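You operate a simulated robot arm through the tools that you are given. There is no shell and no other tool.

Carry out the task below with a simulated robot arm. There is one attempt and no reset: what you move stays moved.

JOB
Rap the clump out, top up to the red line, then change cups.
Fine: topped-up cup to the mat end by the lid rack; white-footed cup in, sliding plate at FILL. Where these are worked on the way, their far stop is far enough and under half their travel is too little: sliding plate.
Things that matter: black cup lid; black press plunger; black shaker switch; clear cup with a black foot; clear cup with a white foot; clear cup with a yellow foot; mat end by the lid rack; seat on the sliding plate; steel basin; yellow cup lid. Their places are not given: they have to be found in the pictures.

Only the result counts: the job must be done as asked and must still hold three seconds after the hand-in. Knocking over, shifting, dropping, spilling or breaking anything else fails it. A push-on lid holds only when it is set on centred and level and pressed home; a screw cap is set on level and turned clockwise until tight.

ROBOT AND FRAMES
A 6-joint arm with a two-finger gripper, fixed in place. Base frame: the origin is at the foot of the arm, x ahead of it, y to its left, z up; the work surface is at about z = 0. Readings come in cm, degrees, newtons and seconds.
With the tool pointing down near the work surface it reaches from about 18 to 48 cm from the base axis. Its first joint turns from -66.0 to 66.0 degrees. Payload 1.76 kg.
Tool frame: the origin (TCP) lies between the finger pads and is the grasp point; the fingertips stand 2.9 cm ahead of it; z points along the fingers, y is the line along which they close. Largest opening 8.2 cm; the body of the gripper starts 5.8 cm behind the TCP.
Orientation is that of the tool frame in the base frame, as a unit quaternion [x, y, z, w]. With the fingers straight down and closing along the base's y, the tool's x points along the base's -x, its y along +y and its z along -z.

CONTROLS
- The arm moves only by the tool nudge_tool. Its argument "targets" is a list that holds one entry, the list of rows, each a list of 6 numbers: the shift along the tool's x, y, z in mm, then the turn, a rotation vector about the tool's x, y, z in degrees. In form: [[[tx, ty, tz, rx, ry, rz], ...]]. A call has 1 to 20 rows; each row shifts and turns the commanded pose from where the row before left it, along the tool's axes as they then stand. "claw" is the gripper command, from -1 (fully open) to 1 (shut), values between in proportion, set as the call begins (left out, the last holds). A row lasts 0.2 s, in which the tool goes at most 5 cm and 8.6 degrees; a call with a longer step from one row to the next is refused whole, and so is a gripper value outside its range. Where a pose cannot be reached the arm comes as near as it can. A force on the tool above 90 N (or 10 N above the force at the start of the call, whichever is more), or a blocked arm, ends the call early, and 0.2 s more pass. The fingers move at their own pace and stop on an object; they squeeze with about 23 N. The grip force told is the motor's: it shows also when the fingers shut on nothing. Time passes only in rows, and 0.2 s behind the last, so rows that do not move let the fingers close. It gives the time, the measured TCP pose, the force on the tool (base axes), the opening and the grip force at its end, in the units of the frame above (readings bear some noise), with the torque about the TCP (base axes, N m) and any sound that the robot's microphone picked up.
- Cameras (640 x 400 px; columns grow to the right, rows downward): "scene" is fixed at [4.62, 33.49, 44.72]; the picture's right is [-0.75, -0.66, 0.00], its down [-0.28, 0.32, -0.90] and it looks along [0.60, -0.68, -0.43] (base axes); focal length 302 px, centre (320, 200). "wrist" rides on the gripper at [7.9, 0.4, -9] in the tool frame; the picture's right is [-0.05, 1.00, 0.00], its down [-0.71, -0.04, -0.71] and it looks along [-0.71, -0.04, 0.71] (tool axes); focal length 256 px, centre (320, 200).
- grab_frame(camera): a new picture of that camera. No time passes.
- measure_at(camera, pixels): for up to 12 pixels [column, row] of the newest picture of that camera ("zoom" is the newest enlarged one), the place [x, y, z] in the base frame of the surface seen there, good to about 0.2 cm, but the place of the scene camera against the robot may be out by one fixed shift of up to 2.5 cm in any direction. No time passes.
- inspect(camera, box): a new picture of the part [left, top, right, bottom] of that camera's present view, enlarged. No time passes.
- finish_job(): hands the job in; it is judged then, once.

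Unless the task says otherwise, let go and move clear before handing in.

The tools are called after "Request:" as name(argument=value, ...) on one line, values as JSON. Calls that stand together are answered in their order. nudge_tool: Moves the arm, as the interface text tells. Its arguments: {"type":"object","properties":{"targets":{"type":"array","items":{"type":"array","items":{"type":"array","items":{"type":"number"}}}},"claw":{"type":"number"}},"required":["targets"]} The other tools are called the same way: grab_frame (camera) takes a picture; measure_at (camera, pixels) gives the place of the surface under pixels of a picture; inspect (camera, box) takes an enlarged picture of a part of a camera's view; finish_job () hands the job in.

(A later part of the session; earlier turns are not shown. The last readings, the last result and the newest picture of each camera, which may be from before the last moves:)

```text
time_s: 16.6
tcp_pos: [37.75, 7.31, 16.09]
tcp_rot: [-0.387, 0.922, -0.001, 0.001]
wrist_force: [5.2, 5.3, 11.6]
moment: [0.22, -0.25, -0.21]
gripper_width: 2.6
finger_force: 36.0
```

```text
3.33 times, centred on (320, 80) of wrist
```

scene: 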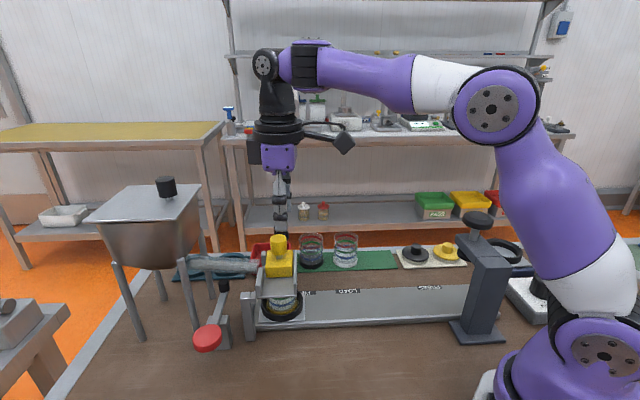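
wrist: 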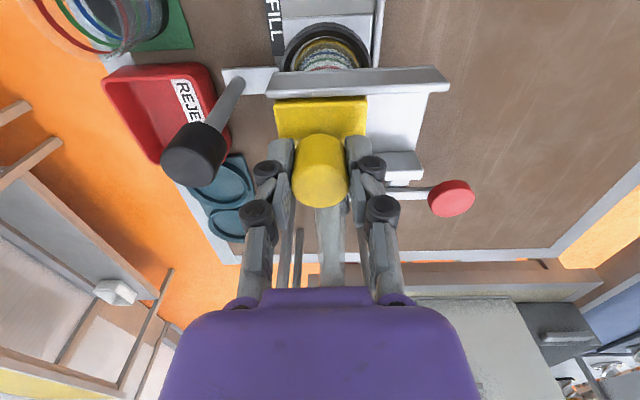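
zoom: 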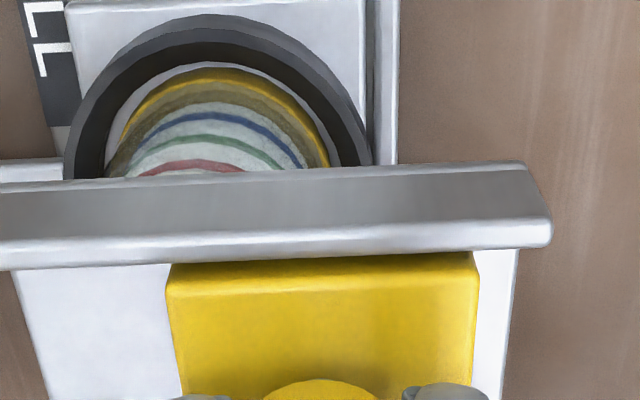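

The block is now about 2.9 cm along and the chute column looks unchanged. I'll measure the powder surface from here before opening further.

Request:
grab_frame(camera="wrist")

Request:
inspect(camera="wrist", box=[240, 20, 400, 140])

Request:
measure_at(camera="zoom", pixels=[[215, 150], [225, 130], [220, 110], [200, 172], [160, 172], [80, 300], [100, 360], [495, 300], [30, 280], [270, 155], [230, 165], [240, 145]])

Request:
inspect(camera="scene", box=[210, 235, 310, 325])

```text
taken
```

wrist: 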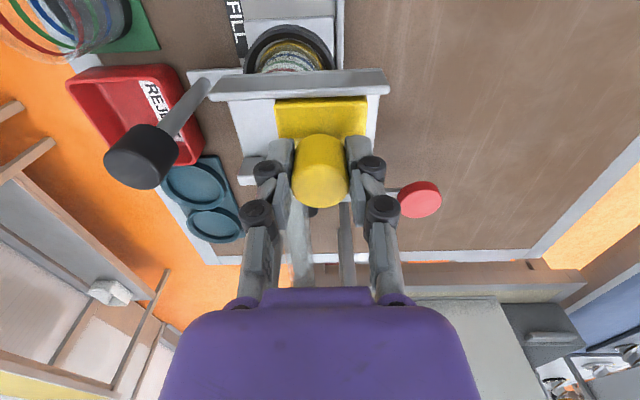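

```text
3.33 times, centred on (320, 80) of wrist
```

zoom: 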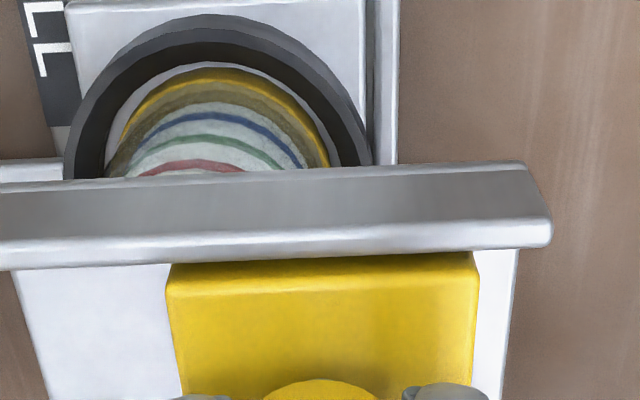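

```text
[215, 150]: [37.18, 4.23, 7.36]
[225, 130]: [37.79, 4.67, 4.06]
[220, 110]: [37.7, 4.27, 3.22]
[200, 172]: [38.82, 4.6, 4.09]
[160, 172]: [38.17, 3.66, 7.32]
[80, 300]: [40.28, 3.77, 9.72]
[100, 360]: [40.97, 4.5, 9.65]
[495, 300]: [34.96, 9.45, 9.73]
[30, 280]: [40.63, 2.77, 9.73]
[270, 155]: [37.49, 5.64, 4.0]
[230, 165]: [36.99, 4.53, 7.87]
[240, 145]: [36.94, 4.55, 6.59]
```

```text
4.44 times, centred on (260, 280) of scene
```

zoom: 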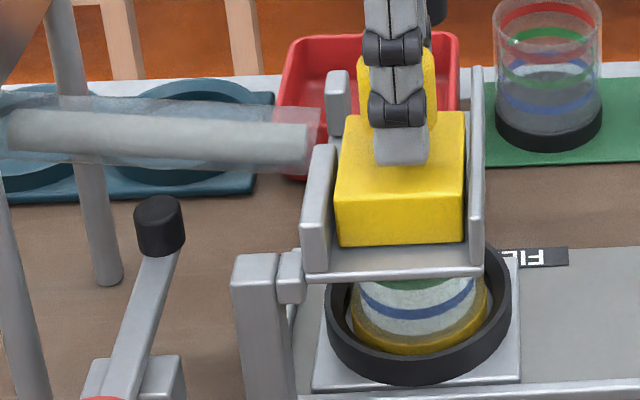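

The surface still reads z≈4.1, so nothing has flowed yet. I'll keep sliding the block toward its near stop in small steps.

Request:
nudge_tool(targets=[[[0, 6, 0, 0, 0, 0], [0, 6, 0, 0, 0, 0]]], claw=1)

Request:
grab_frame(camera="wrist")

Request:
inspect(camera="wrist", box=[200, 20, 380, 150])

Request:
inspect(camera="scene", box=[210, 235, 310, 325])

```text
time_s: 17.2
tcp_pos: [37.08, 7.89, 15.98]
tcp_rot: [-0.382, 0.924, -0.002, 0.004]
wrist_force: [41.4, -17.6, -15.9]
moment: [-0.78, -0.47, 0.25]
gripper_width: 2.62
finger_force: 36.5
```

```text
taken
```

wrist: 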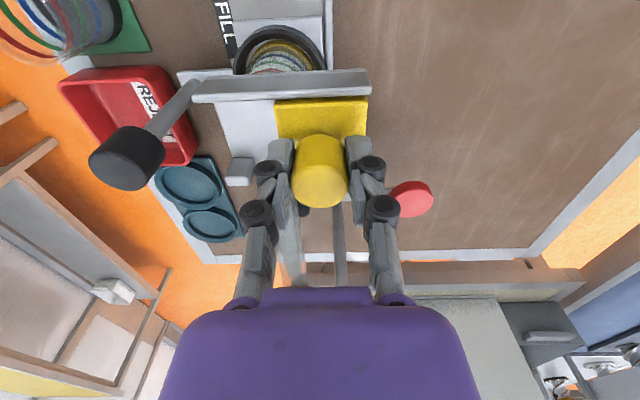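

```text
3.08 times, centred on (290, 85) of wrist
```

zoom: 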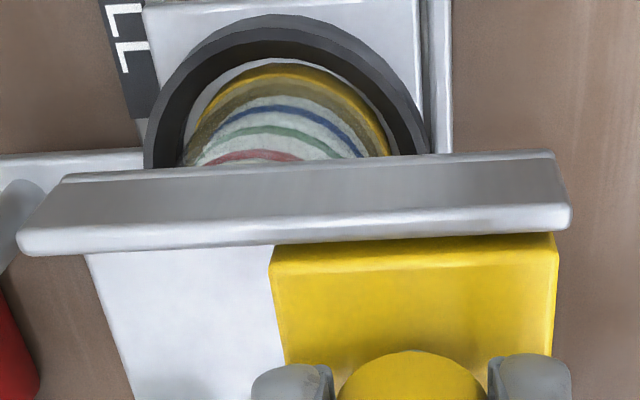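

```text
4.44 times, centred on (260, 280) of scene
```

zoom: 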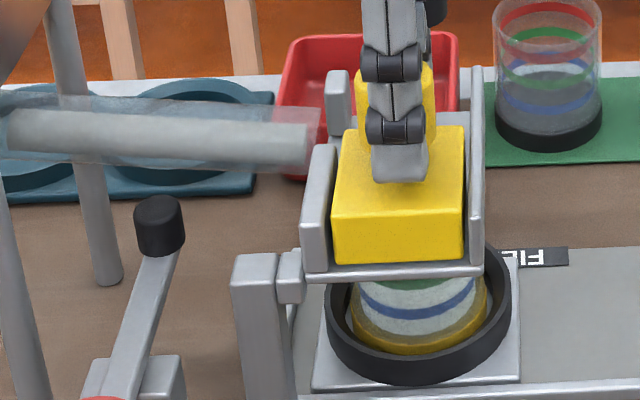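

The block has reached its near stop (about 3.75 cm, 45 N) with the level unchanged and no hole visible in the floor. It may be a stroke-type doser, so I'll return it to its home stop and measure again.

Request:
nudge_tool(targets=[[[0, -10, 0, 0, 0, 0], [0, -10, 0, 0, 0, 0], [0, -10, 0, 0, 0, 0], [0, -11, 0, 0, 0, 0], [0, 0, 0, 0, 0, 0]]], claw=1)

Request:
grab_frame(camera="wrist")

Request:
inspect(camera="wrist", box=[240, 20, 400, 140])

Request:
inspect(camera="scene", box=[210, 235, 310, 325])

```text
time_s: 18.4
tcp_pos: [39.75, 5.23, 16.2]
tcp_rot: [-0.387, 0.922, -0.001, 0.0]
wrist_force: [8.9, 7.8, -8.7]
moment: [0.06, -0.04, -0.05]
gripper_width: 2.59
finger_force: 36.1
```

```text
taken
```

wrist: 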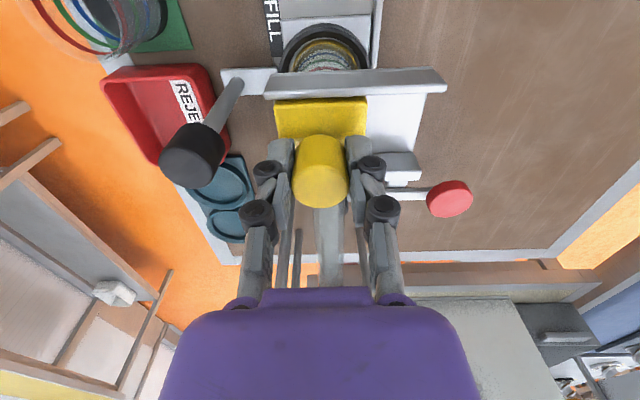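

```text
3.33 times, centred on (320, 80) of wrist
```

zoom: 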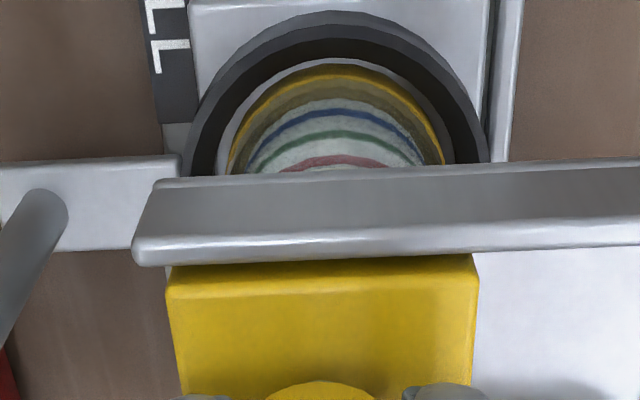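

```text
4.44 times, centred on (260, 280) of scene
```

zoom: 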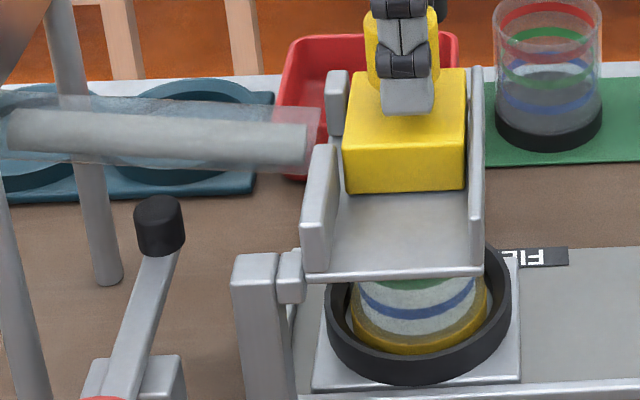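

The block is home again. I'll measure the powder surface through the gap.

Request:
inspect(camera="wrist", box=[280, 30, 370, 90])

Request:
measure_at(camera="wrist", pixels=[[320, 68], [318, 70], [325, 66], [315, 67], [330, 68], [322, 63], [320, 71], [310, 69], [335, 69], [340, 67], [305, 66], [322, 60]])

```text
6.67 times, centred on (325, 60) of wrist
```

zoom: 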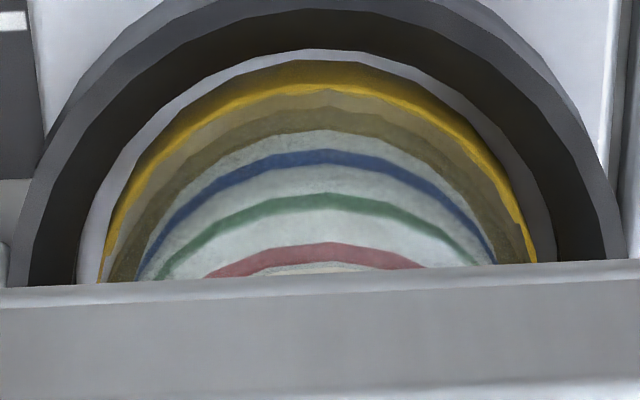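

```text
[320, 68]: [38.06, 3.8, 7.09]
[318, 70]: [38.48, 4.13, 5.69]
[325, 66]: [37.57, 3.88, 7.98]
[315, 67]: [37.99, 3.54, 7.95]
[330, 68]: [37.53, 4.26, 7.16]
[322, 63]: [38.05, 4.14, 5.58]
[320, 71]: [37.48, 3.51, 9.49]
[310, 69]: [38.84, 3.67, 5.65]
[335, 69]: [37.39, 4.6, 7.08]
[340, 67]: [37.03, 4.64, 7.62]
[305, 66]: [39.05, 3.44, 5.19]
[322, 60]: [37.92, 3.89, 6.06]
```

Readings inside the cup now give z≈5.6–5.7, so one full stroke seems to add one line spacing. I'll let go and confirm from the clear viewing pose before another stroke.

Request:
nudge_tool(targets=[[[0, 0, 0, 0, 0, 0], [0, 0, 0, 0, 0, 0], [0, 0, -40, 0, 0, 0], [0, 0, -40, 0, 0, 0], [41, 4, 0, 0, 0, 0], [41, 4, 0, 0, 0, 0], [0, 0, 45, 0, 0, 0], [0, 0, 45, 0, 0, 0], [0, 0, 45, 0, 0, 0], [0, 0, 0, 0, 0, 0]]], claw=-0.3)

Request:
grab_frame(camera="wrist")

Request:
inspect(camera="wrist", box=[260, 140, 380, 260])

Request:
measure_at(camera="zoom", pixels=[[320, 230], [320, 280], [320, 215], [320, 250], [300, 225], [340, 225], [320, 300], [320, 157], [320, 203]])

```text
time_s: 20.6
tcp_pos: [33.5, -0.01, 10.54]
tcp_rot: [-0.387, 0.922, -0.001, 0.0]
wrist_force: [0.3, 0.3, 0.6]
moment: [0.05, 0.01, 0.02]
gripper_width: 5.33
finger_force: 0.0
```

```text
taken
```

wrist: 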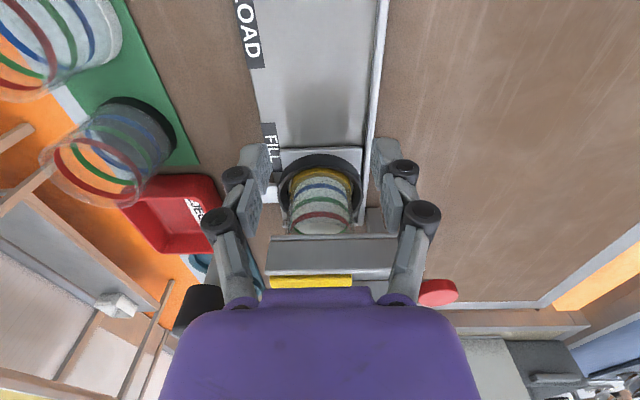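

```text
3.33 times, centred on (320, 200) of wrist
```

zoom: 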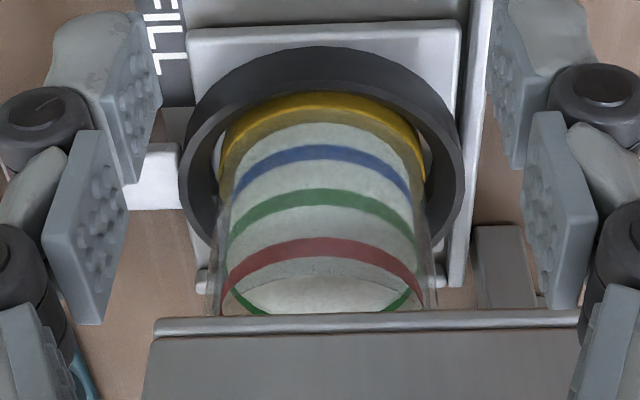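

```text
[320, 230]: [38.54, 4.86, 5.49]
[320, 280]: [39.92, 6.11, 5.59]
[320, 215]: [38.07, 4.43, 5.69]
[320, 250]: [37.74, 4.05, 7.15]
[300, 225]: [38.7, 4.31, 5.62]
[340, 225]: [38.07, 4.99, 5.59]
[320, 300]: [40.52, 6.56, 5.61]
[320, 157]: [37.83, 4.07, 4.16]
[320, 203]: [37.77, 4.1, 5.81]
```

Confirmed: the surface is flat at z≈5.6, at the green line, so one more stroke should reach red at about 7.0. I'll go back, grip the knob and do a second full stroke.

Request:
nudge_tool(targets=[[[0, 0, -45, 0, 0, 0], [0, 0, -45, 0, 0, 0], [0, 0, -45, 0, 0, 0], [-41, -4, 0, 0, 0, 0], [-41, -4, 0, 0, 0, 0], [0, 0, 40, 0, 0, 0], [0, 0, 38, 0, 0, 0], [0, 0, 0, 0, 0, 0]]], claw=-0.22)

Request:
nudge_tool(targets=[[[0, 0, 0, 0, 0, 0], [0, 0, 0, 0, 0, 0]]], claw=1)

Request:
nudge_tool(targets=[[[0, 10, 0, 0, 0, 0], [0, 10, 0, 0, 0, 0], [0, 10, 0, 0, 0, 0], [0, 10, 0, 0, 0, 0], [0, 0, 0, 0, 0, 0]]], claw=1)

```text
time_s: 22.4
tcp_pos: [39.66, 5.26, 16.2]
tcp_rot: [-0.387, 0.922, 0.0, 0.0]
wrist_force: [-0.5, -0.7, 0.2]
moment: [-0.01, 0.01, -0.01]
gripper_width: 5.0
finger_force: 0.1
```

```text
time_s: 23.0
tcp_pos: [39.7, 5.03, 16.24]
tcp_rot: [-0.386, 0.923, -0.001, 0.001]
wrist_force: [-1.0, -1.7, 12.8]
moment: [0.0, -0.04, -0.22]
gripper_width: 2.63
finger_force: 36.1
```

```text
time_s: 24.2
tcp_pos: [36.96, 7.82, 16.28]
tcp_rot: [-0.383, 0.924, -0.001, 0.001]
wrist_force: [12.0, -36.6, 6.6]
moment: [-1.02, -0.42, -0.15]
gripper_width: 2.65
finger_force: 36.4
```

The near stop is reached again (37 N against it). I'll return the block fully home and check the level.

Request:
nudge_tool(targets=[[[0, -10, 0, 0, 0, 0], [0, -10, 0, 0, 0, 0], [0, -10, 0, 0, 0, 0], [0, -10, 0, 0, 0, 0], [0, -1, 0, 0, 0, 0], [0, 0, 0, 0, 0, 0]]], claw=1)

Request:
nudge_tool(targets=[[[0, 0, 0, 0, 0, 0], [0, 0, 0, 0, 0, 0], [0, 0, -40, 0, 0, 0], [0, 0, -40, 0, 0, 0], [41, 4, 0, 0, 0, 0], [41, 4, 0, 0, 0, 0], [0, 0, 45, 0, 0, 0], [0, 0, 45, 0, 0, 0], [0, 0, 45, 0, 0, 0], [0, 0, 0, 0, 0, 0]]], claw=-0.3)

Request:
grab_frame(camera="wrist")

Request:
inspect(camera="wrist", box=[260, 140, 380, 260])

Request:
measure_at(camera="zoom", pixels=[[320, 290], [320, 280], [320, 300], [320, 250], [300, 290], [340, 290], [320, 265], [320, 310], [320, 275]])

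```text
time_s: 25.6
tcp_pos: [39.76, 5.25, 16.25]
tcp_rot: [-0.386, 0.922, 0.0, -0.001]
wrist_force: [-12.9, -16.4, 4.4]
moment: [-0.59, 0.58, -0.1]
gripper_width: 2.65
finger_force: 36.3
```

```text
time_s: 27.8
tcp_pos: [33.44, -0.04, 10.86]
tcp_rot: [-0.387, 0.922, -0.001, 0.001]
wrist_force: [-0.2, -0.6, -0.4]
moment: [0.01, 0.03, -0.02]
gripper_width: 5.35
finger_force: 0.1
```

```text
taken
```

wrist: 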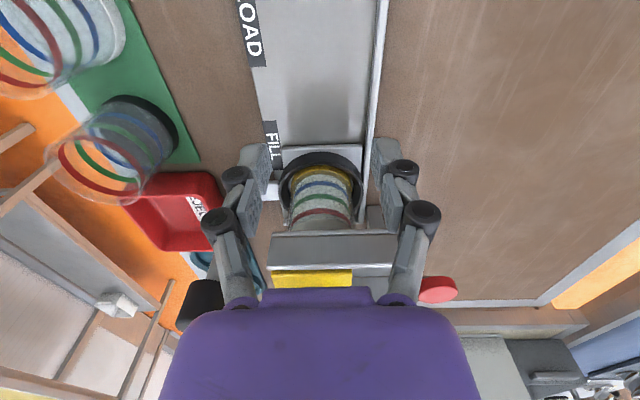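

```text
3.33 times, centred on (320, 200) of wrist
```

zoom: 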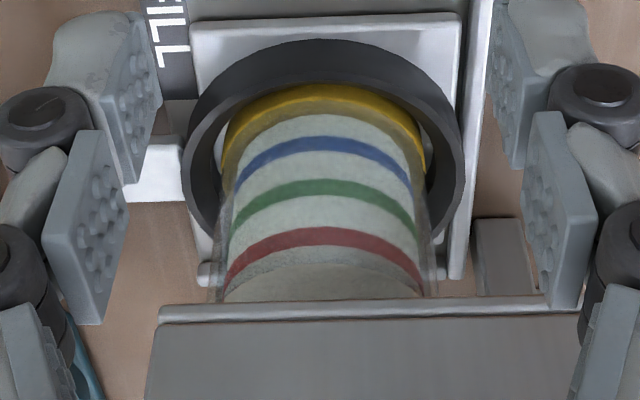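

```text
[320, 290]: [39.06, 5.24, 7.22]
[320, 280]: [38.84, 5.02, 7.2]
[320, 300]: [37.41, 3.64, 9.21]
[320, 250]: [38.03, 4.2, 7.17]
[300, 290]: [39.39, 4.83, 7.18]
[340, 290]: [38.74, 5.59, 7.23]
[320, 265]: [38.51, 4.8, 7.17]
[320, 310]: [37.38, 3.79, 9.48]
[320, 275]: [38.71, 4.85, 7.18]
```

The surface now reads z≈7.2, right at the red line (its arc at zoom (320,237) runs along the powder's edge), so the topping-up is done. Next I'll rise and look at the rail, mat, lid rack and press before sliding the plate.

Request:
nudge_tool(targets=[[[20, 0, -45, 0, 0, 0], [20, 0, -45, 0, 0, 0], [20, 0, -45, 0, 0, 0], [20, -20, 0, 0, 0, 8], [0, -30, 0, 0, 0, 8], [0, -30, 0, 0, 0, 8], [0, 0, 0, 0, 0, 8], [0, 0, 0, 0, 0, 8], [0, 0, 0, 0, 0, 5.5], [0, 0, 0, 0, 0, 0]]], claw=-1)

Request:
grab_frame(camera="wrist")

Request:
grab_frame(camera="scene")

```text
time_s: 30.0
tcp_pos: [32.57, -12.16, 24.3]
tcp_rot: [0.001, 1.0, -0.001, 0.001]
wrist_force: [0.5, -0.1, 0.5]
moment: [-0.01, 0.03, 0.01]
gripper_width: 8.2
finger_force: 0.0
```

```text
taken
```

wrist: 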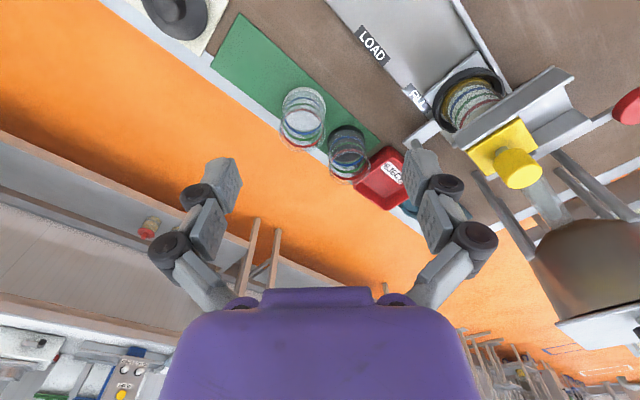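

```text
taken
```

scene: 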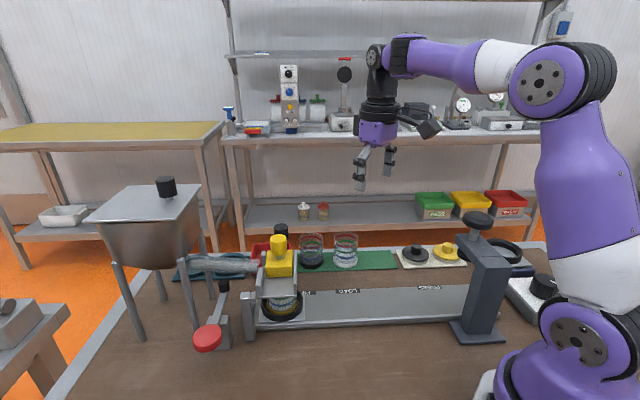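

The mat and cups are in view, but the press and rail end are cut off at the top. I'll draw back toward the base for a wider look.

Request:
nudge_tool(targets=[[[35, 0, -15, 0, 0, 0], [35, 0, -15, 0, 0, 0], [30, 0, -15, 0, 0, 0], [0, 0, 0, 0, 0, 0]]], claw=-1)

Request:
grab_frame(camera="wrist")

Request:
inspect(camera="wrist", box=[0, 0, 330, 200])

Request:
inspect(camera="scene", box=[390, 200, 560, 350])

```text
time_s: 31.0
tcp_pos: [22.5, -12.23, 28.71]
tcp_rot: [0.0, 1.0, 0.0, 0.0]
wrist_force: [0.2, -0.1, 0.9]
moment: [0.0, 0.0, -0.02]
gripper_width: 8.2
finger_force: 0.1
```

```text
taken
```

wrist: 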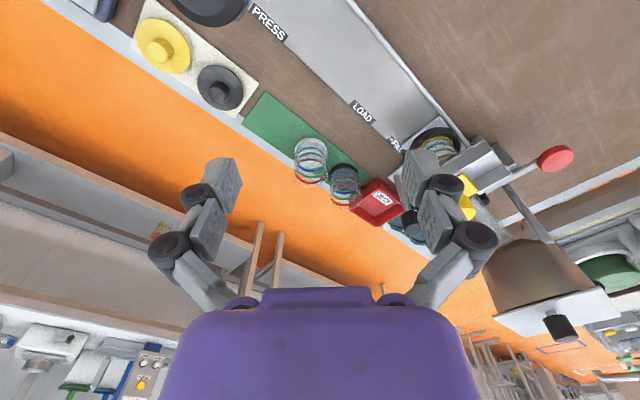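

```text
1.94 times, centred on (165, 100) of wrist
```

zoom: 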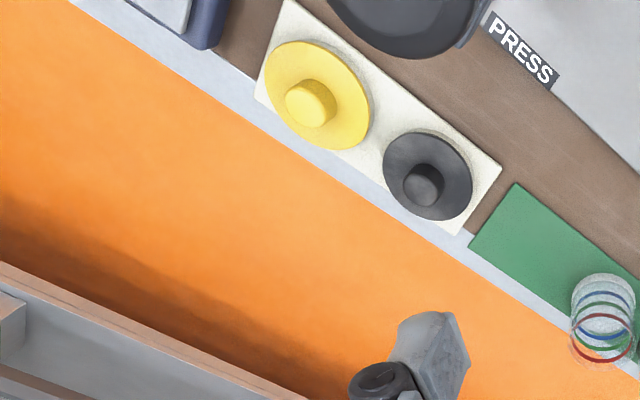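

```text
2.67 times, centred on (475, 275) of scene
```

zoom: 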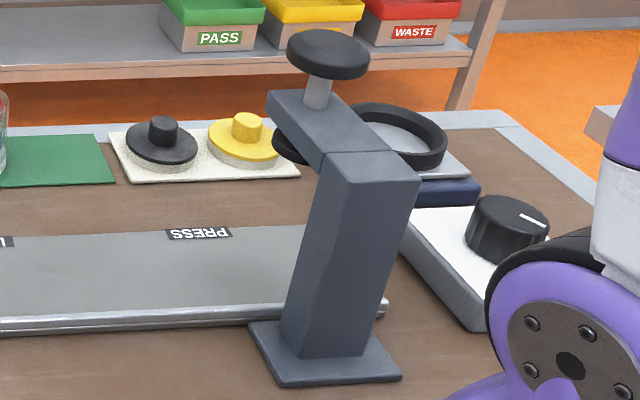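

I can see the mat end next to the lid rack at (255,108), the white-footed cup at (310,160) and the black press head at (210,8). I'll measure these.

Request:
measure_at(camera="wrist", pixels=[[267, 93], [245, 124], [257, 109], [375, 148], [310, 146], [296, 150], [325, 150], [257, 84], [226, 118], [222, 80], [160, 40], [340, 168]])

Request:
measure_at(camera="scene", pixels=[[477, 212], [477, 219], [478, 235], [470, 245], [490, 250], [500, 258], [505, 265], [480, 340], [470, 310], [343, 292], [428, 288], [250, 312]])

Request:
inspect(camera="wrist", box=[230, 70, 400, 220])

```text
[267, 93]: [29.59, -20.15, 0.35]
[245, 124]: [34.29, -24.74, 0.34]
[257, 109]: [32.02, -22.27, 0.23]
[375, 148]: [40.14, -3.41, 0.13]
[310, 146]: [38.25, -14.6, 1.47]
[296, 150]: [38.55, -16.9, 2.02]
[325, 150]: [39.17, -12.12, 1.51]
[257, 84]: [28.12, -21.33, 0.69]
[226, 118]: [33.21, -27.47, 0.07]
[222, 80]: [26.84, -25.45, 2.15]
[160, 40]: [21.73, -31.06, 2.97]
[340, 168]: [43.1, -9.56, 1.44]
```

```text
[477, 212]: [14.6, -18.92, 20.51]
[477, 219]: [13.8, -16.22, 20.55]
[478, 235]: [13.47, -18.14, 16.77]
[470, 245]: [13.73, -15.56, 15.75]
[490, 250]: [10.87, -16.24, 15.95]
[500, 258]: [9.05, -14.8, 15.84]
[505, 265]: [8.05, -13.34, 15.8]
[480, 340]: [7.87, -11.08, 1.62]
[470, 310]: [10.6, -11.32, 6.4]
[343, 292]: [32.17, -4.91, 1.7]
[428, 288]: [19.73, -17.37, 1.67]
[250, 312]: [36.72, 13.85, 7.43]
```

```text
2.67 times, centred on (315, 145) of wrist
```

zoom: 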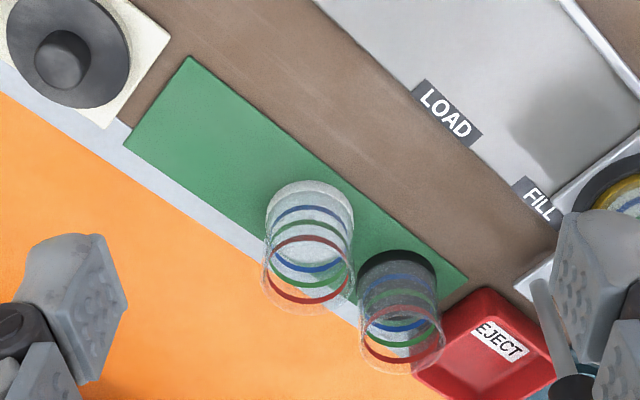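

The white-footed cup stands near (38.8, -14.5), and the free mat end by the lid rack spans about (29.6,-20.2) to (34.3,-24.7). The plate's handle knob is near (44.1, 0.3) with its top at z≈14.4. I'll go above it with the tool turned in line with the cross direction.

Request:
nudge_tool(targets=[[[-36, 21, 10, 0, 0, 0], [-36, 21, 10, 0, 0, 0], [-36, 21, 10, 0, 0, 0], [-36, 21, 10, 0, 0, 0], [-36, 21, 10, 0, 0, 0], [-36, 21, 10, 0, 0, 0], [0, 0, 0, 0, 0, -7.6], [0, 0, 0, 0, 0, -7.6], [0, 0, 0, 0, 0, -7.6], [0, 0, 0, 0, 0, -7.6], [0, 0, 0, 0, 0, -7.6], [0, 0, 0, 0, 0, -7.5], [0, 0, 0, 0, 0, 0]]], claw=0.0)

Request:
grab_frame(camera="wrist")

Request:
inspect(camera="wrist", box=[220, 60, 420, 220])

```text
time_s: 33.8
tcp_pos: [43.24, 0.44, 22.4]
tcp_rot: [-0.387, 0.922, -0.001, 0.001]
wrist_force: [0.2, -1.0, 1.2]
moment: [-0.02, -0.02, 0.02]
gripper_width: 4.08
finger_force: 0.0
out of reach, approached as far as the arm can: row 6
```

```text
taken
```

wrist: 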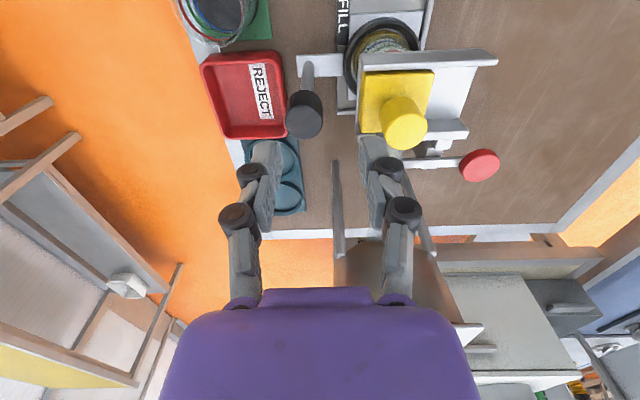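

```text
2.50 times, centred on (320, 140) of wrist
```

zoom: 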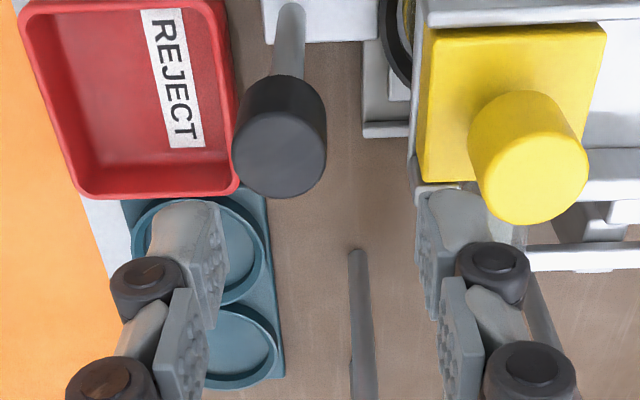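

The arm is at its reach limit at this height (z 22.4), but lower down it should reach further. I'll measure the handle knob and its surroundings.

Request:
measure_at(camera="zoom", pixels=[[280, 155], [237, 150], [325, 150], [280, 195], [280, 118], [282, 85], [288, 20], [420, 180], [412, 100], [235, 190], [165, 20], [380, 130]])

```text
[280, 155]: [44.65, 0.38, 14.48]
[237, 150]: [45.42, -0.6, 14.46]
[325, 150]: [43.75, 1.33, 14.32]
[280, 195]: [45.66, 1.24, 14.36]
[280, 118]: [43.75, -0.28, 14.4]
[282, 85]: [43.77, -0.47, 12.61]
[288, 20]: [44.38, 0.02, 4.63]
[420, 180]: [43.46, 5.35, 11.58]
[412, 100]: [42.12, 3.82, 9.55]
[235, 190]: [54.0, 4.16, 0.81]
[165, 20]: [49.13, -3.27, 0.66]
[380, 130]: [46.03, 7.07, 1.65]
```

The knob's centre is near (44.65, 0.4), about 2.5 cm across, and the tray's end is 4 cm away from it. I'll go down to just above the knob first and line up there.

Request:
nudge_tool(targets=[[[0, 0, 22, 0, 0, 0], [0, 0, 20, 0, 0, 0], [0, 0, 0, 0, 0, 0]]], claw=0.0)

```text
time_s: 34.6
tcp_pos: [43.18, 0.44, 18.14]
tcp_rot: [-0.386, 0.922, 0.0, 0.002]
wrist_force: [0.4, 0.2, -0.4]
moment: [-0.02, 0.04, -0.01]
gripper_width: 4.09
finger_force: 0.2
```

The pose is (43.18, 0.44, 18.14). I'll shift about 1.5 cm to centre on the knob.

Request:
nudge_tool(targets=[[[-10, -10.7, 0, 0, 0, 0], [0, 0, 0, 0, 0, 0]]], claw=0.0)

Request:
grab_frame(camera="wrist")

Request:
inspect(camera="wrist", box=[220, 60, 420, 220])

```text
time_s: 35.2
tcp_pos: [44.67, 0.34, 18.09]
tcp_rot: [-0.387, 0.922, 0.0, 0.0]
wrist_force: [-0.2, -0.1, -0.1]
moment: [-0.02, 0.01, -0.01]
gripper_width: 4.08
finger_force: 0.0
```

```text
taken
```

wrist: 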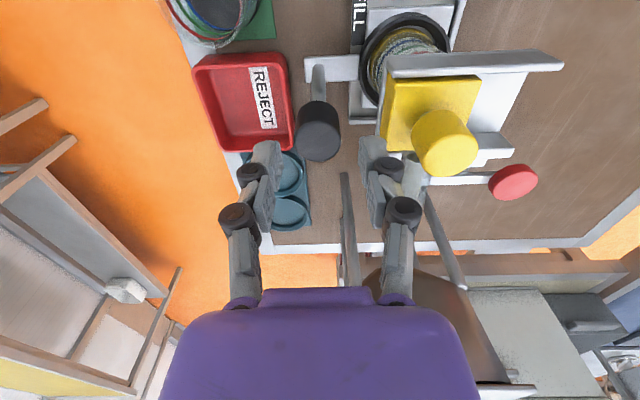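

```text
2.50 times, centred on (320, 140) of wrist
```

zoom: 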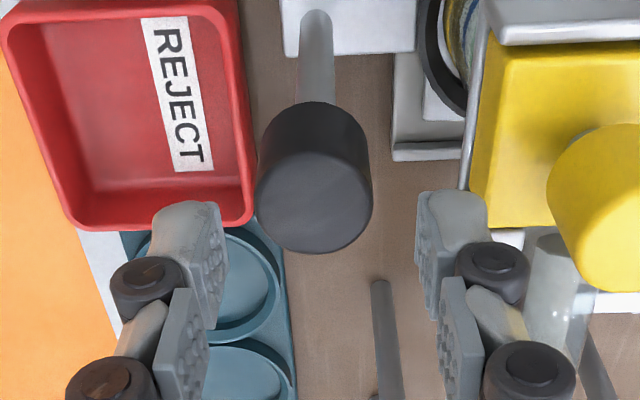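

The knob (zoom (318,190)) is centred between the fingers. I'll go down around it and close.

Request:
nudge_tool(targets=[[[0, 0, 24, 0, 0, 0], [0, 0, 24, 0, 0, 0], [0, 0, 0, 0, 0, 0]]], claw=0.0)

Request:
nudge_tool(targets=[[[0, 0, 0, 0, 0, 0], [0, 0, 0, 0, 0, 0]]], claw=1)

Request:
inspect(camera="scene", box=[210, 190, 370, 330])

Request:
grab_frame(camera="wrist")

```text
time_s: 36.0
tcp_pos: [44.71, 0.37, 13.3]
tcp_rot: [-0.387, 0.922, -0.001, 0.0]
wrist_force: [0.1, -0.2, -0.1]
moment: [-0.01, -0.01, 0.01]
gripper_width: 4.1
finger_force: 0.0
```

```text
time_s: 36.6
tcp_pos: [44.76, 0.36, 13.42]
tcp_rot: [-0.384, 0.923, -0.001, 0.002]
wrist_force: [11.9, -13.5, 5.2]
moment: [-0.02, -0.37, -0.14]
gripper_width: 2.6
finger_force: 36.0
```

```text
2.86 times, centred on (290, 260) of scene
```

zoom: 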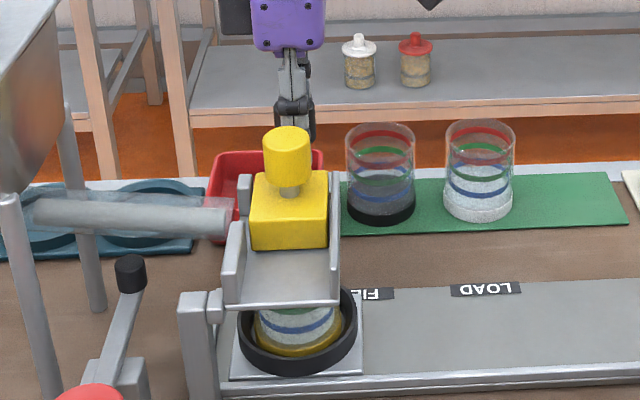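

```text
taken
```

wrist: 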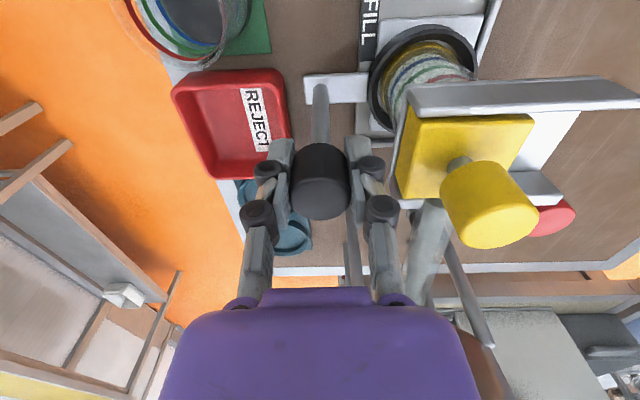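

The handle is held (2.6 cm). I'll slide the plate slowly toward LOAD, starting gently for the full cup.

Request:
nudge_tool(targets=[[[2, -0.5, 0, 0, 0, 0], [4, -0.5, 0, 0, 0, 0], [6, 0, 0, 0, 0, 0], [8, 0, 0, 0, 0, 0], [8, 0, 0, 0, 0, 0], [6, 0, 0, 0, 0, 0], [4, 0, 0, 0, 0, 0], [2, 0, 0, 0, 0, 0], [0, 0, 0, 0, 0, 0]]], claw=1)

Request:
inspect(camera="scene", box=[210, 190, 370, 330])

Request:
grab_frame(camera="wrist")

```text
time_s: 38.6
tcp_pos: [41.97, -2.54, 13.36]
tcp_rot: [-0.386, 0.922, -0.001, 0.002]
wrist_force: [10.8, -11.5, 15.1]
moment: [0.09, -0.45, -0.04]
gripper_width: 2.59
finger_force: 35.9
```

```text
2.86 times, centred on (290, 260) of scene
```

zoom: 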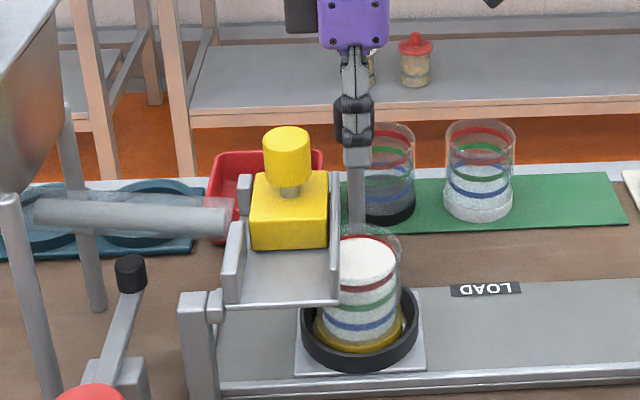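

```text
taken
```

wrist: 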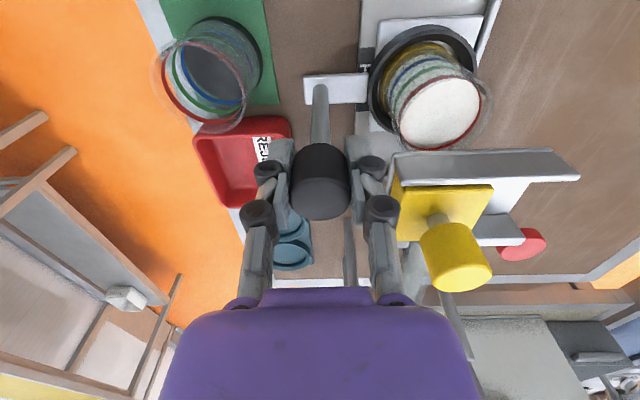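

The plate slides well and the cup's surface sits at the red ring (wrist (440,110)). I'll take a closer look at the level, then slide on.

Request:
inspect(camera="wrist", box=[360, 20, 500, 160])

Request:
measure_at(camera="wrist", pixels=[[440, 110], [425, 105], [455, 115], [440, 125], [410, 92], [452, 148], [395, 40], [480, 25], [400, 145], [487, 100]])

Request:
nudge_tool(targets=[[[3, -1, 0, 0, 0, 0], [6, 0, 0, 0, 0, 0], [9, 0, 0, 0, 0, 0], [10, 0, 0, 0, 0, 0], [10, 0, 0, 0, 0, 0], [10, 0, 0, 0, 0, 0], [10, 0, 0, 0, 0, 0], [8, 0, 0, 0, 0, 0], [5, 0, 0, 0, 0, 0], [2, 0, 0, 0, 0, 0], [0, 0, 0, 0, 0, 0]]], claw=1)

Request:
grab_frame(camera="scene")

Request:
grab_frame(camera="wrist")

```text
2.86 times, centred on (430, 90) of wrist
```

zoom: 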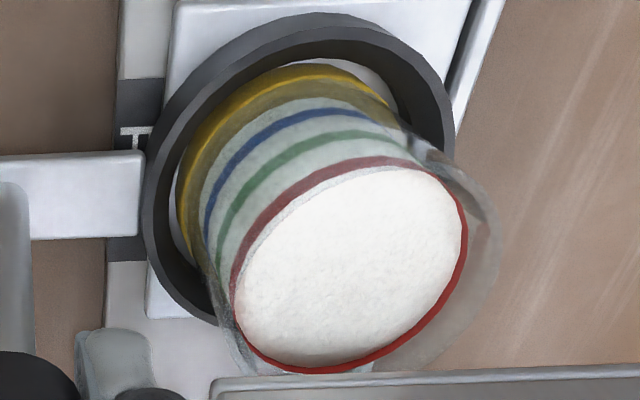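

```text
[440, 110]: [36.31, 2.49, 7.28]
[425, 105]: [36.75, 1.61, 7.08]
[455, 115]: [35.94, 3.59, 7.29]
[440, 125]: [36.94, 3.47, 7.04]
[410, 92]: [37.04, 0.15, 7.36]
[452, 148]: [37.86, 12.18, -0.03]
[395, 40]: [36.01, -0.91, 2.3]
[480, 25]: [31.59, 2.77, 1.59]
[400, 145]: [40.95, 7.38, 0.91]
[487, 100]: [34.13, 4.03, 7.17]
```

```text
time_s: 41.0
tcp_pos: [36.79, -7.89, 13.17]
tcp_rot: [-0.386, 0.922, 0.002, -0.002]
wrist_force: [-24.4, 24.4, 3.0]
moment: [0.7, -0.26, 0.03]
gripper_width: 2.56
finger_force: 35.5
```

```text
taken
```

scene: 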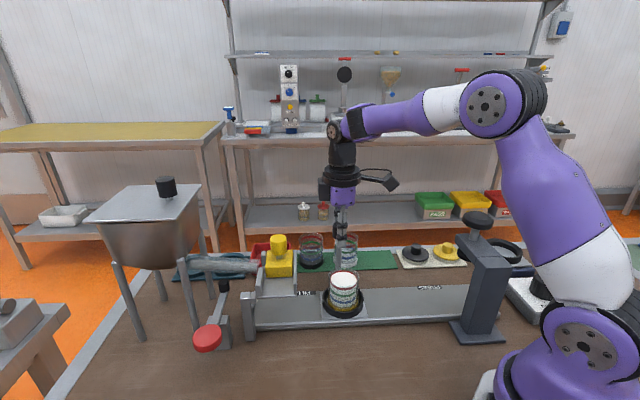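

```text
taken
```

wrist: 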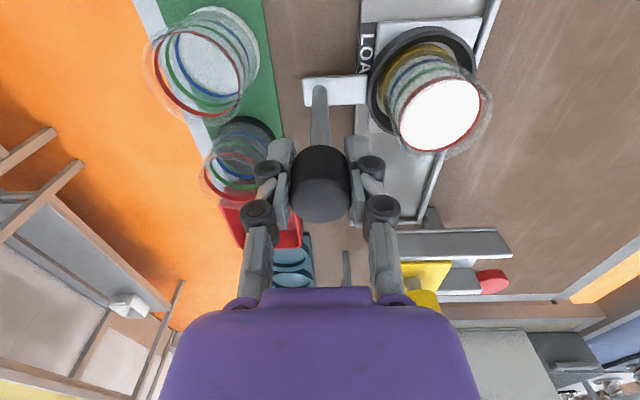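

The powder's edge follows the red line all round, so the level is right. There is now about 34 N of side load on the handle, so I'll ease the tool sideways and keep sliding toward the far stop.

Request:
nudge_tool(targets=[[[0, 1.5, 0, 0, 0, 0], [0, 0.5, 0, 0, 0, 0]]], claw=1)

Request:
inspect(camera="scene", box=[310, 200, 560, 350])

Request:
measure_at(camera="scene", pixels=[[343, 280], [343, 315], [455, 258], [460, 242], [462, 236], [477, 218], [485, 225], [470, 288], [476, 315], [466, 320], [500, 250], [510, 262]])

```text
time_s: 41.6
tcp_pos: [36.76, -7.83, 13.25]
tcp_rot: [-0.385, 0.923, 0.0, 0.0]
wrist_force: [-4.5, 3.7, -17.0]
moment: [-0.51, 0.72, -0.15]
gripper_width: 2.55
finger_force: 36.0
```

```text
2.56 times, centred on (435, 275) of scene
```

zoom: 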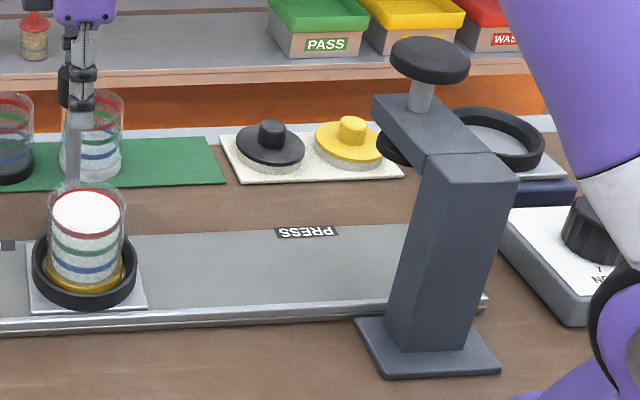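

```text
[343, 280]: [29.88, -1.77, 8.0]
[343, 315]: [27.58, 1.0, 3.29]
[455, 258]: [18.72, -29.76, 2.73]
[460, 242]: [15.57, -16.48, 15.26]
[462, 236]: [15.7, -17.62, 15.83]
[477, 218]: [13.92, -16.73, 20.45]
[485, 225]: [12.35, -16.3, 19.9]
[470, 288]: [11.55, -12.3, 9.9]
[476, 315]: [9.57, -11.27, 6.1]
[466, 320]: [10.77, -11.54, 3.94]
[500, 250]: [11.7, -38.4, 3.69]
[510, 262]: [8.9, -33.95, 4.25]
```

The side load has dropped to about 6 N. I'll slide on in gentle steps to find out where the plate's far stop is.

Request:
nudge_tool(targets=[[[3, 0, 0, 0, 0, 0], [5, 0, 0, 0, 0, 0], [6, 0, 0, 0, 0, 0], [6, 0, 0, 0, 0, 0], [6, 0, 0, 0, 0, 0], [4, 0, 0, 0, 0, 0], [2, 0, 0, 0, 0, 0], [0, 0, 0, 0, 0, 0]]], claw=1)

Request:
grab_frame(camera="wrist")

Request:
inspect(camera="scene", box=[310, 200, 560, 350])

```text
time_s: 43.4
tcp_pos: [34.39, -9.97, 13.45]
tcp_rot: [-0.386, 0.923, -0.001, 0.001]
wrist_force: [13.3, -15.1, -28.9]
moment: [-0.09, -0.08, -0.01]
gripper_width: 2.55
finger_force: 36.0
```

```text
taken
```

wrist: 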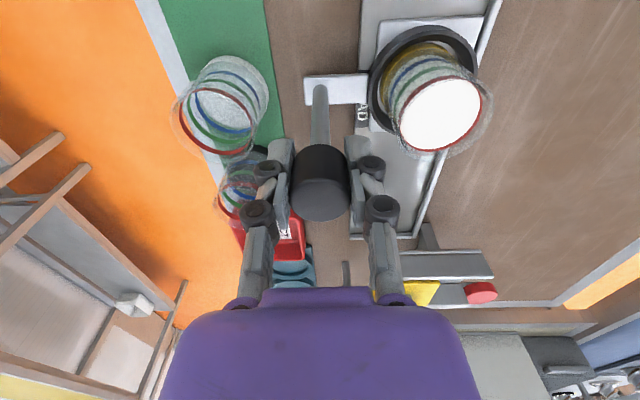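

```text
2.56 times, centred on (435, 275) of scene
```

zoom: 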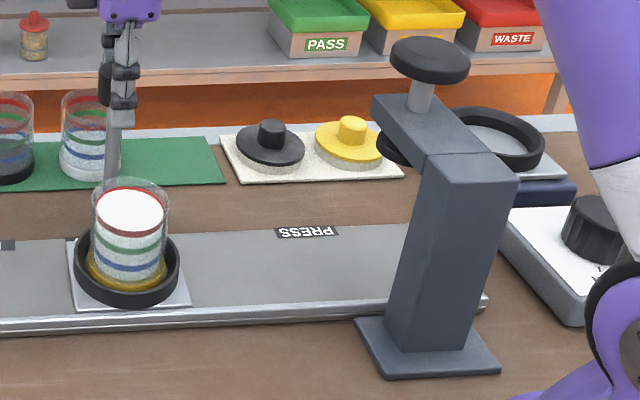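

The plate passes LOAD freely (now about 14.6 cm from FILL), so the far stop is on toward the press. Before going nearer the press head, I'll regrip higher on the knob so the gripper body stays above it.

Request:
nudge_tool(targets=[[[0, 0, 0, 0, 0, 0], [0, 0, 0, 0, 0, 0]]], claw=0.0)

Request:
nudge_tool(targets=[[[0, 0, -12, 0, 0, 0], [0, 0, -10, 0, 0, 0], [0, 0, 0, 0, 0, 0]]], claw=0.0)

Request:
grab_frame(camera="wrist")

Request:
inspect(camera="wrist", box=[240, 90, 400, 230])

```text
time_s: 44.0
tcp_pos: [34.42, -9.92, 13.29]
tcp_rot: [-0.386, 0.922, -0.001, 0.0]
wrist_force: [0.1, 0.2, 0.1]
moment: [0.01, -0.04, -0.03]
gripper_width: 4.09
finger_force: 0.0
```

```text
time_s: 44.8
tcp_pos: [34.46, -10.08, 15.64]
tcp_rot: [-0.387, 0.922, -0.001, 0.001]
wrist_force: [-0.7, -0.2, 0.0]
moment: [0.0, 0.05, 0.01]
gripper_width: 4.12
finger_force: 0.0
```

```text
taken
```

wrist: 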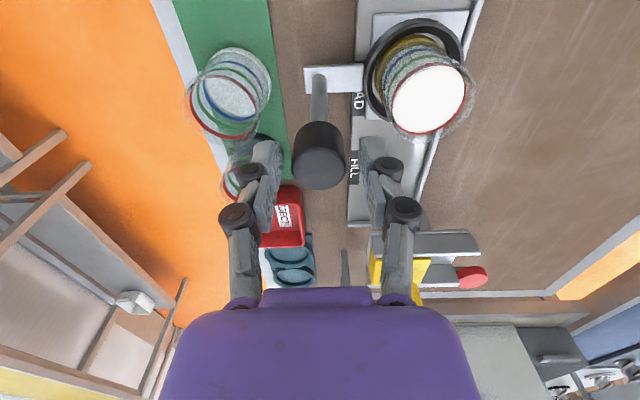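

```text
2.86 times, centred on (320, 160) of wrist
```

zoom: 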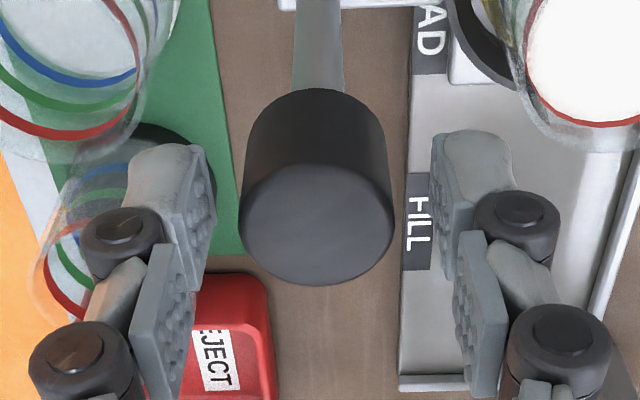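

I'll check the knob's centre against the TCP before gripping again.

Request:
measure_at(camera="zoom", pixels=[[317, 230], [246, 228], [388, 228], [317, 278], [317, 175], [60, 20], [580, 60], [520, 160], [635, 118], [415, 200], [220, 130], [560, 130]])

```text
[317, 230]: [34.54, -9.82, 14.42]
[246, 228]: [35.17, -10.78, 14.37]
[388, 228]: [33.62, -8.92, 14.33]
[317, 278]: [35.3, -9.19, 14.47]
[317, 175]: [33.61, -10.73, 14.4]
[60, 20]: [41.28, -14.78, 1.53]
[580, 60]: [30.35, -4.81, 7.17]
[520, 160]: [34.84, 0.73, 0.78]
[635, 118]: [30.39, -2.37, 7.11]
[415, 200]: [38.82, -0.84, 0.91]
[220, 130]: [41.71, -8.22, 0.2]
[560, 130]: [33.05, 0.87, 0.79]
```

The TCP is about 1.5 mm to one side, so I'll correct that, grip again near the knob's top and continue the slide.

Request:
nudge_tool(targets=[[[-1, 1.3, 0, 0, 0, 0], [0, 0, 0, 0, 0, 0]]], claw=0.0)

Request:
nudge_tool(targets=[[[0, 0, 0, 0, 0, 0], [0, 0, 0, 0, 0, 0]]], claw=1)

Request:
nudge_tool(targets=[[[3, 0, 0, 0, 0, 0], [5, 0, 0, 0, 0, 0], [8, 0, 0, 0, 0, 0], [8, 0, 0, 0, 0, 0], [8, 0, 0, 0, 0, 0], [8, 0, 0, 0, 0, 0], [5, 0, 0, 0, 0, 0], [3, 0, 0, 0, 0, 0], [0, 0, 0, 0, 0, 0]]], claw=1)

Request:
grab_frame(camera="wrist")

Request:
grab_frame(camera="scene")

```text
time_s: 45.4
tcp_pos: [34.45, -9.84, 15.57]
tcp_rot: [-0.386, 0.922, -0.001, 0.0]
wrist_force: [0.9, -0.1, 0.0]
moment: [-0.02, -0.03, 0.03]
gripper_width: 4.1
finger_force: 0.1
```

```text
time_s: 46.0
tcp_pos: [34.61, -9.99, 15.56]
tcp_rot: [-0.386, 0.923, -0.004, 0.003]
wrist_force: [21.2, -19.9, 4.6]
moment: [-0.53, -0.57, -0.21]
gripper_width: 2.63
finger_force: 36.4
```

```text
time_s: 48.0
tcp_pos: [31.11, -13.3, 15.48]
tcp_rot: [-0.387, 0.922, -0.003, 0.002]
wrist_force: [14.2, -13.7, 22.3]
moment: [-0.15, -0.71, -0.02]
gripper_width: 2.66
finger_force: 36.0
```

```text
taken
```

wrist: 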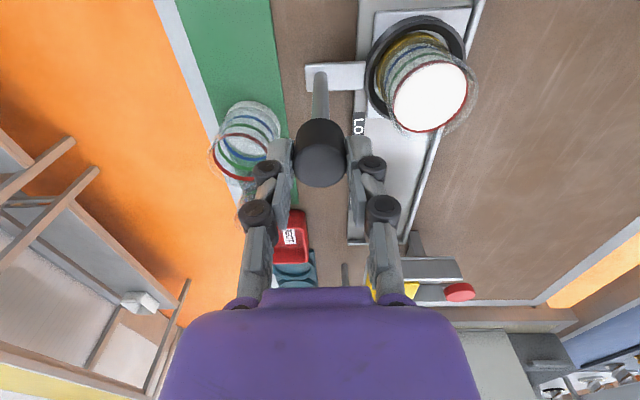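

```text
taken
```

scene: 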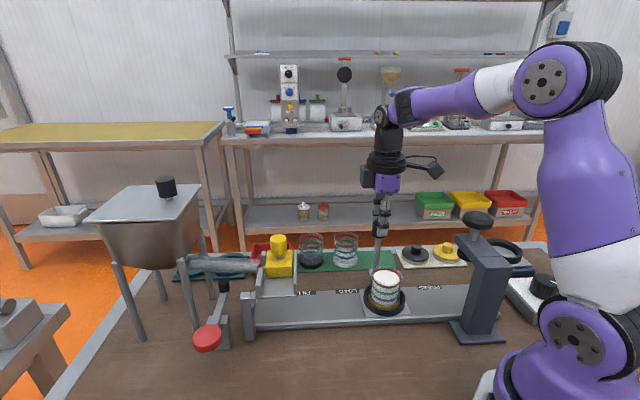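

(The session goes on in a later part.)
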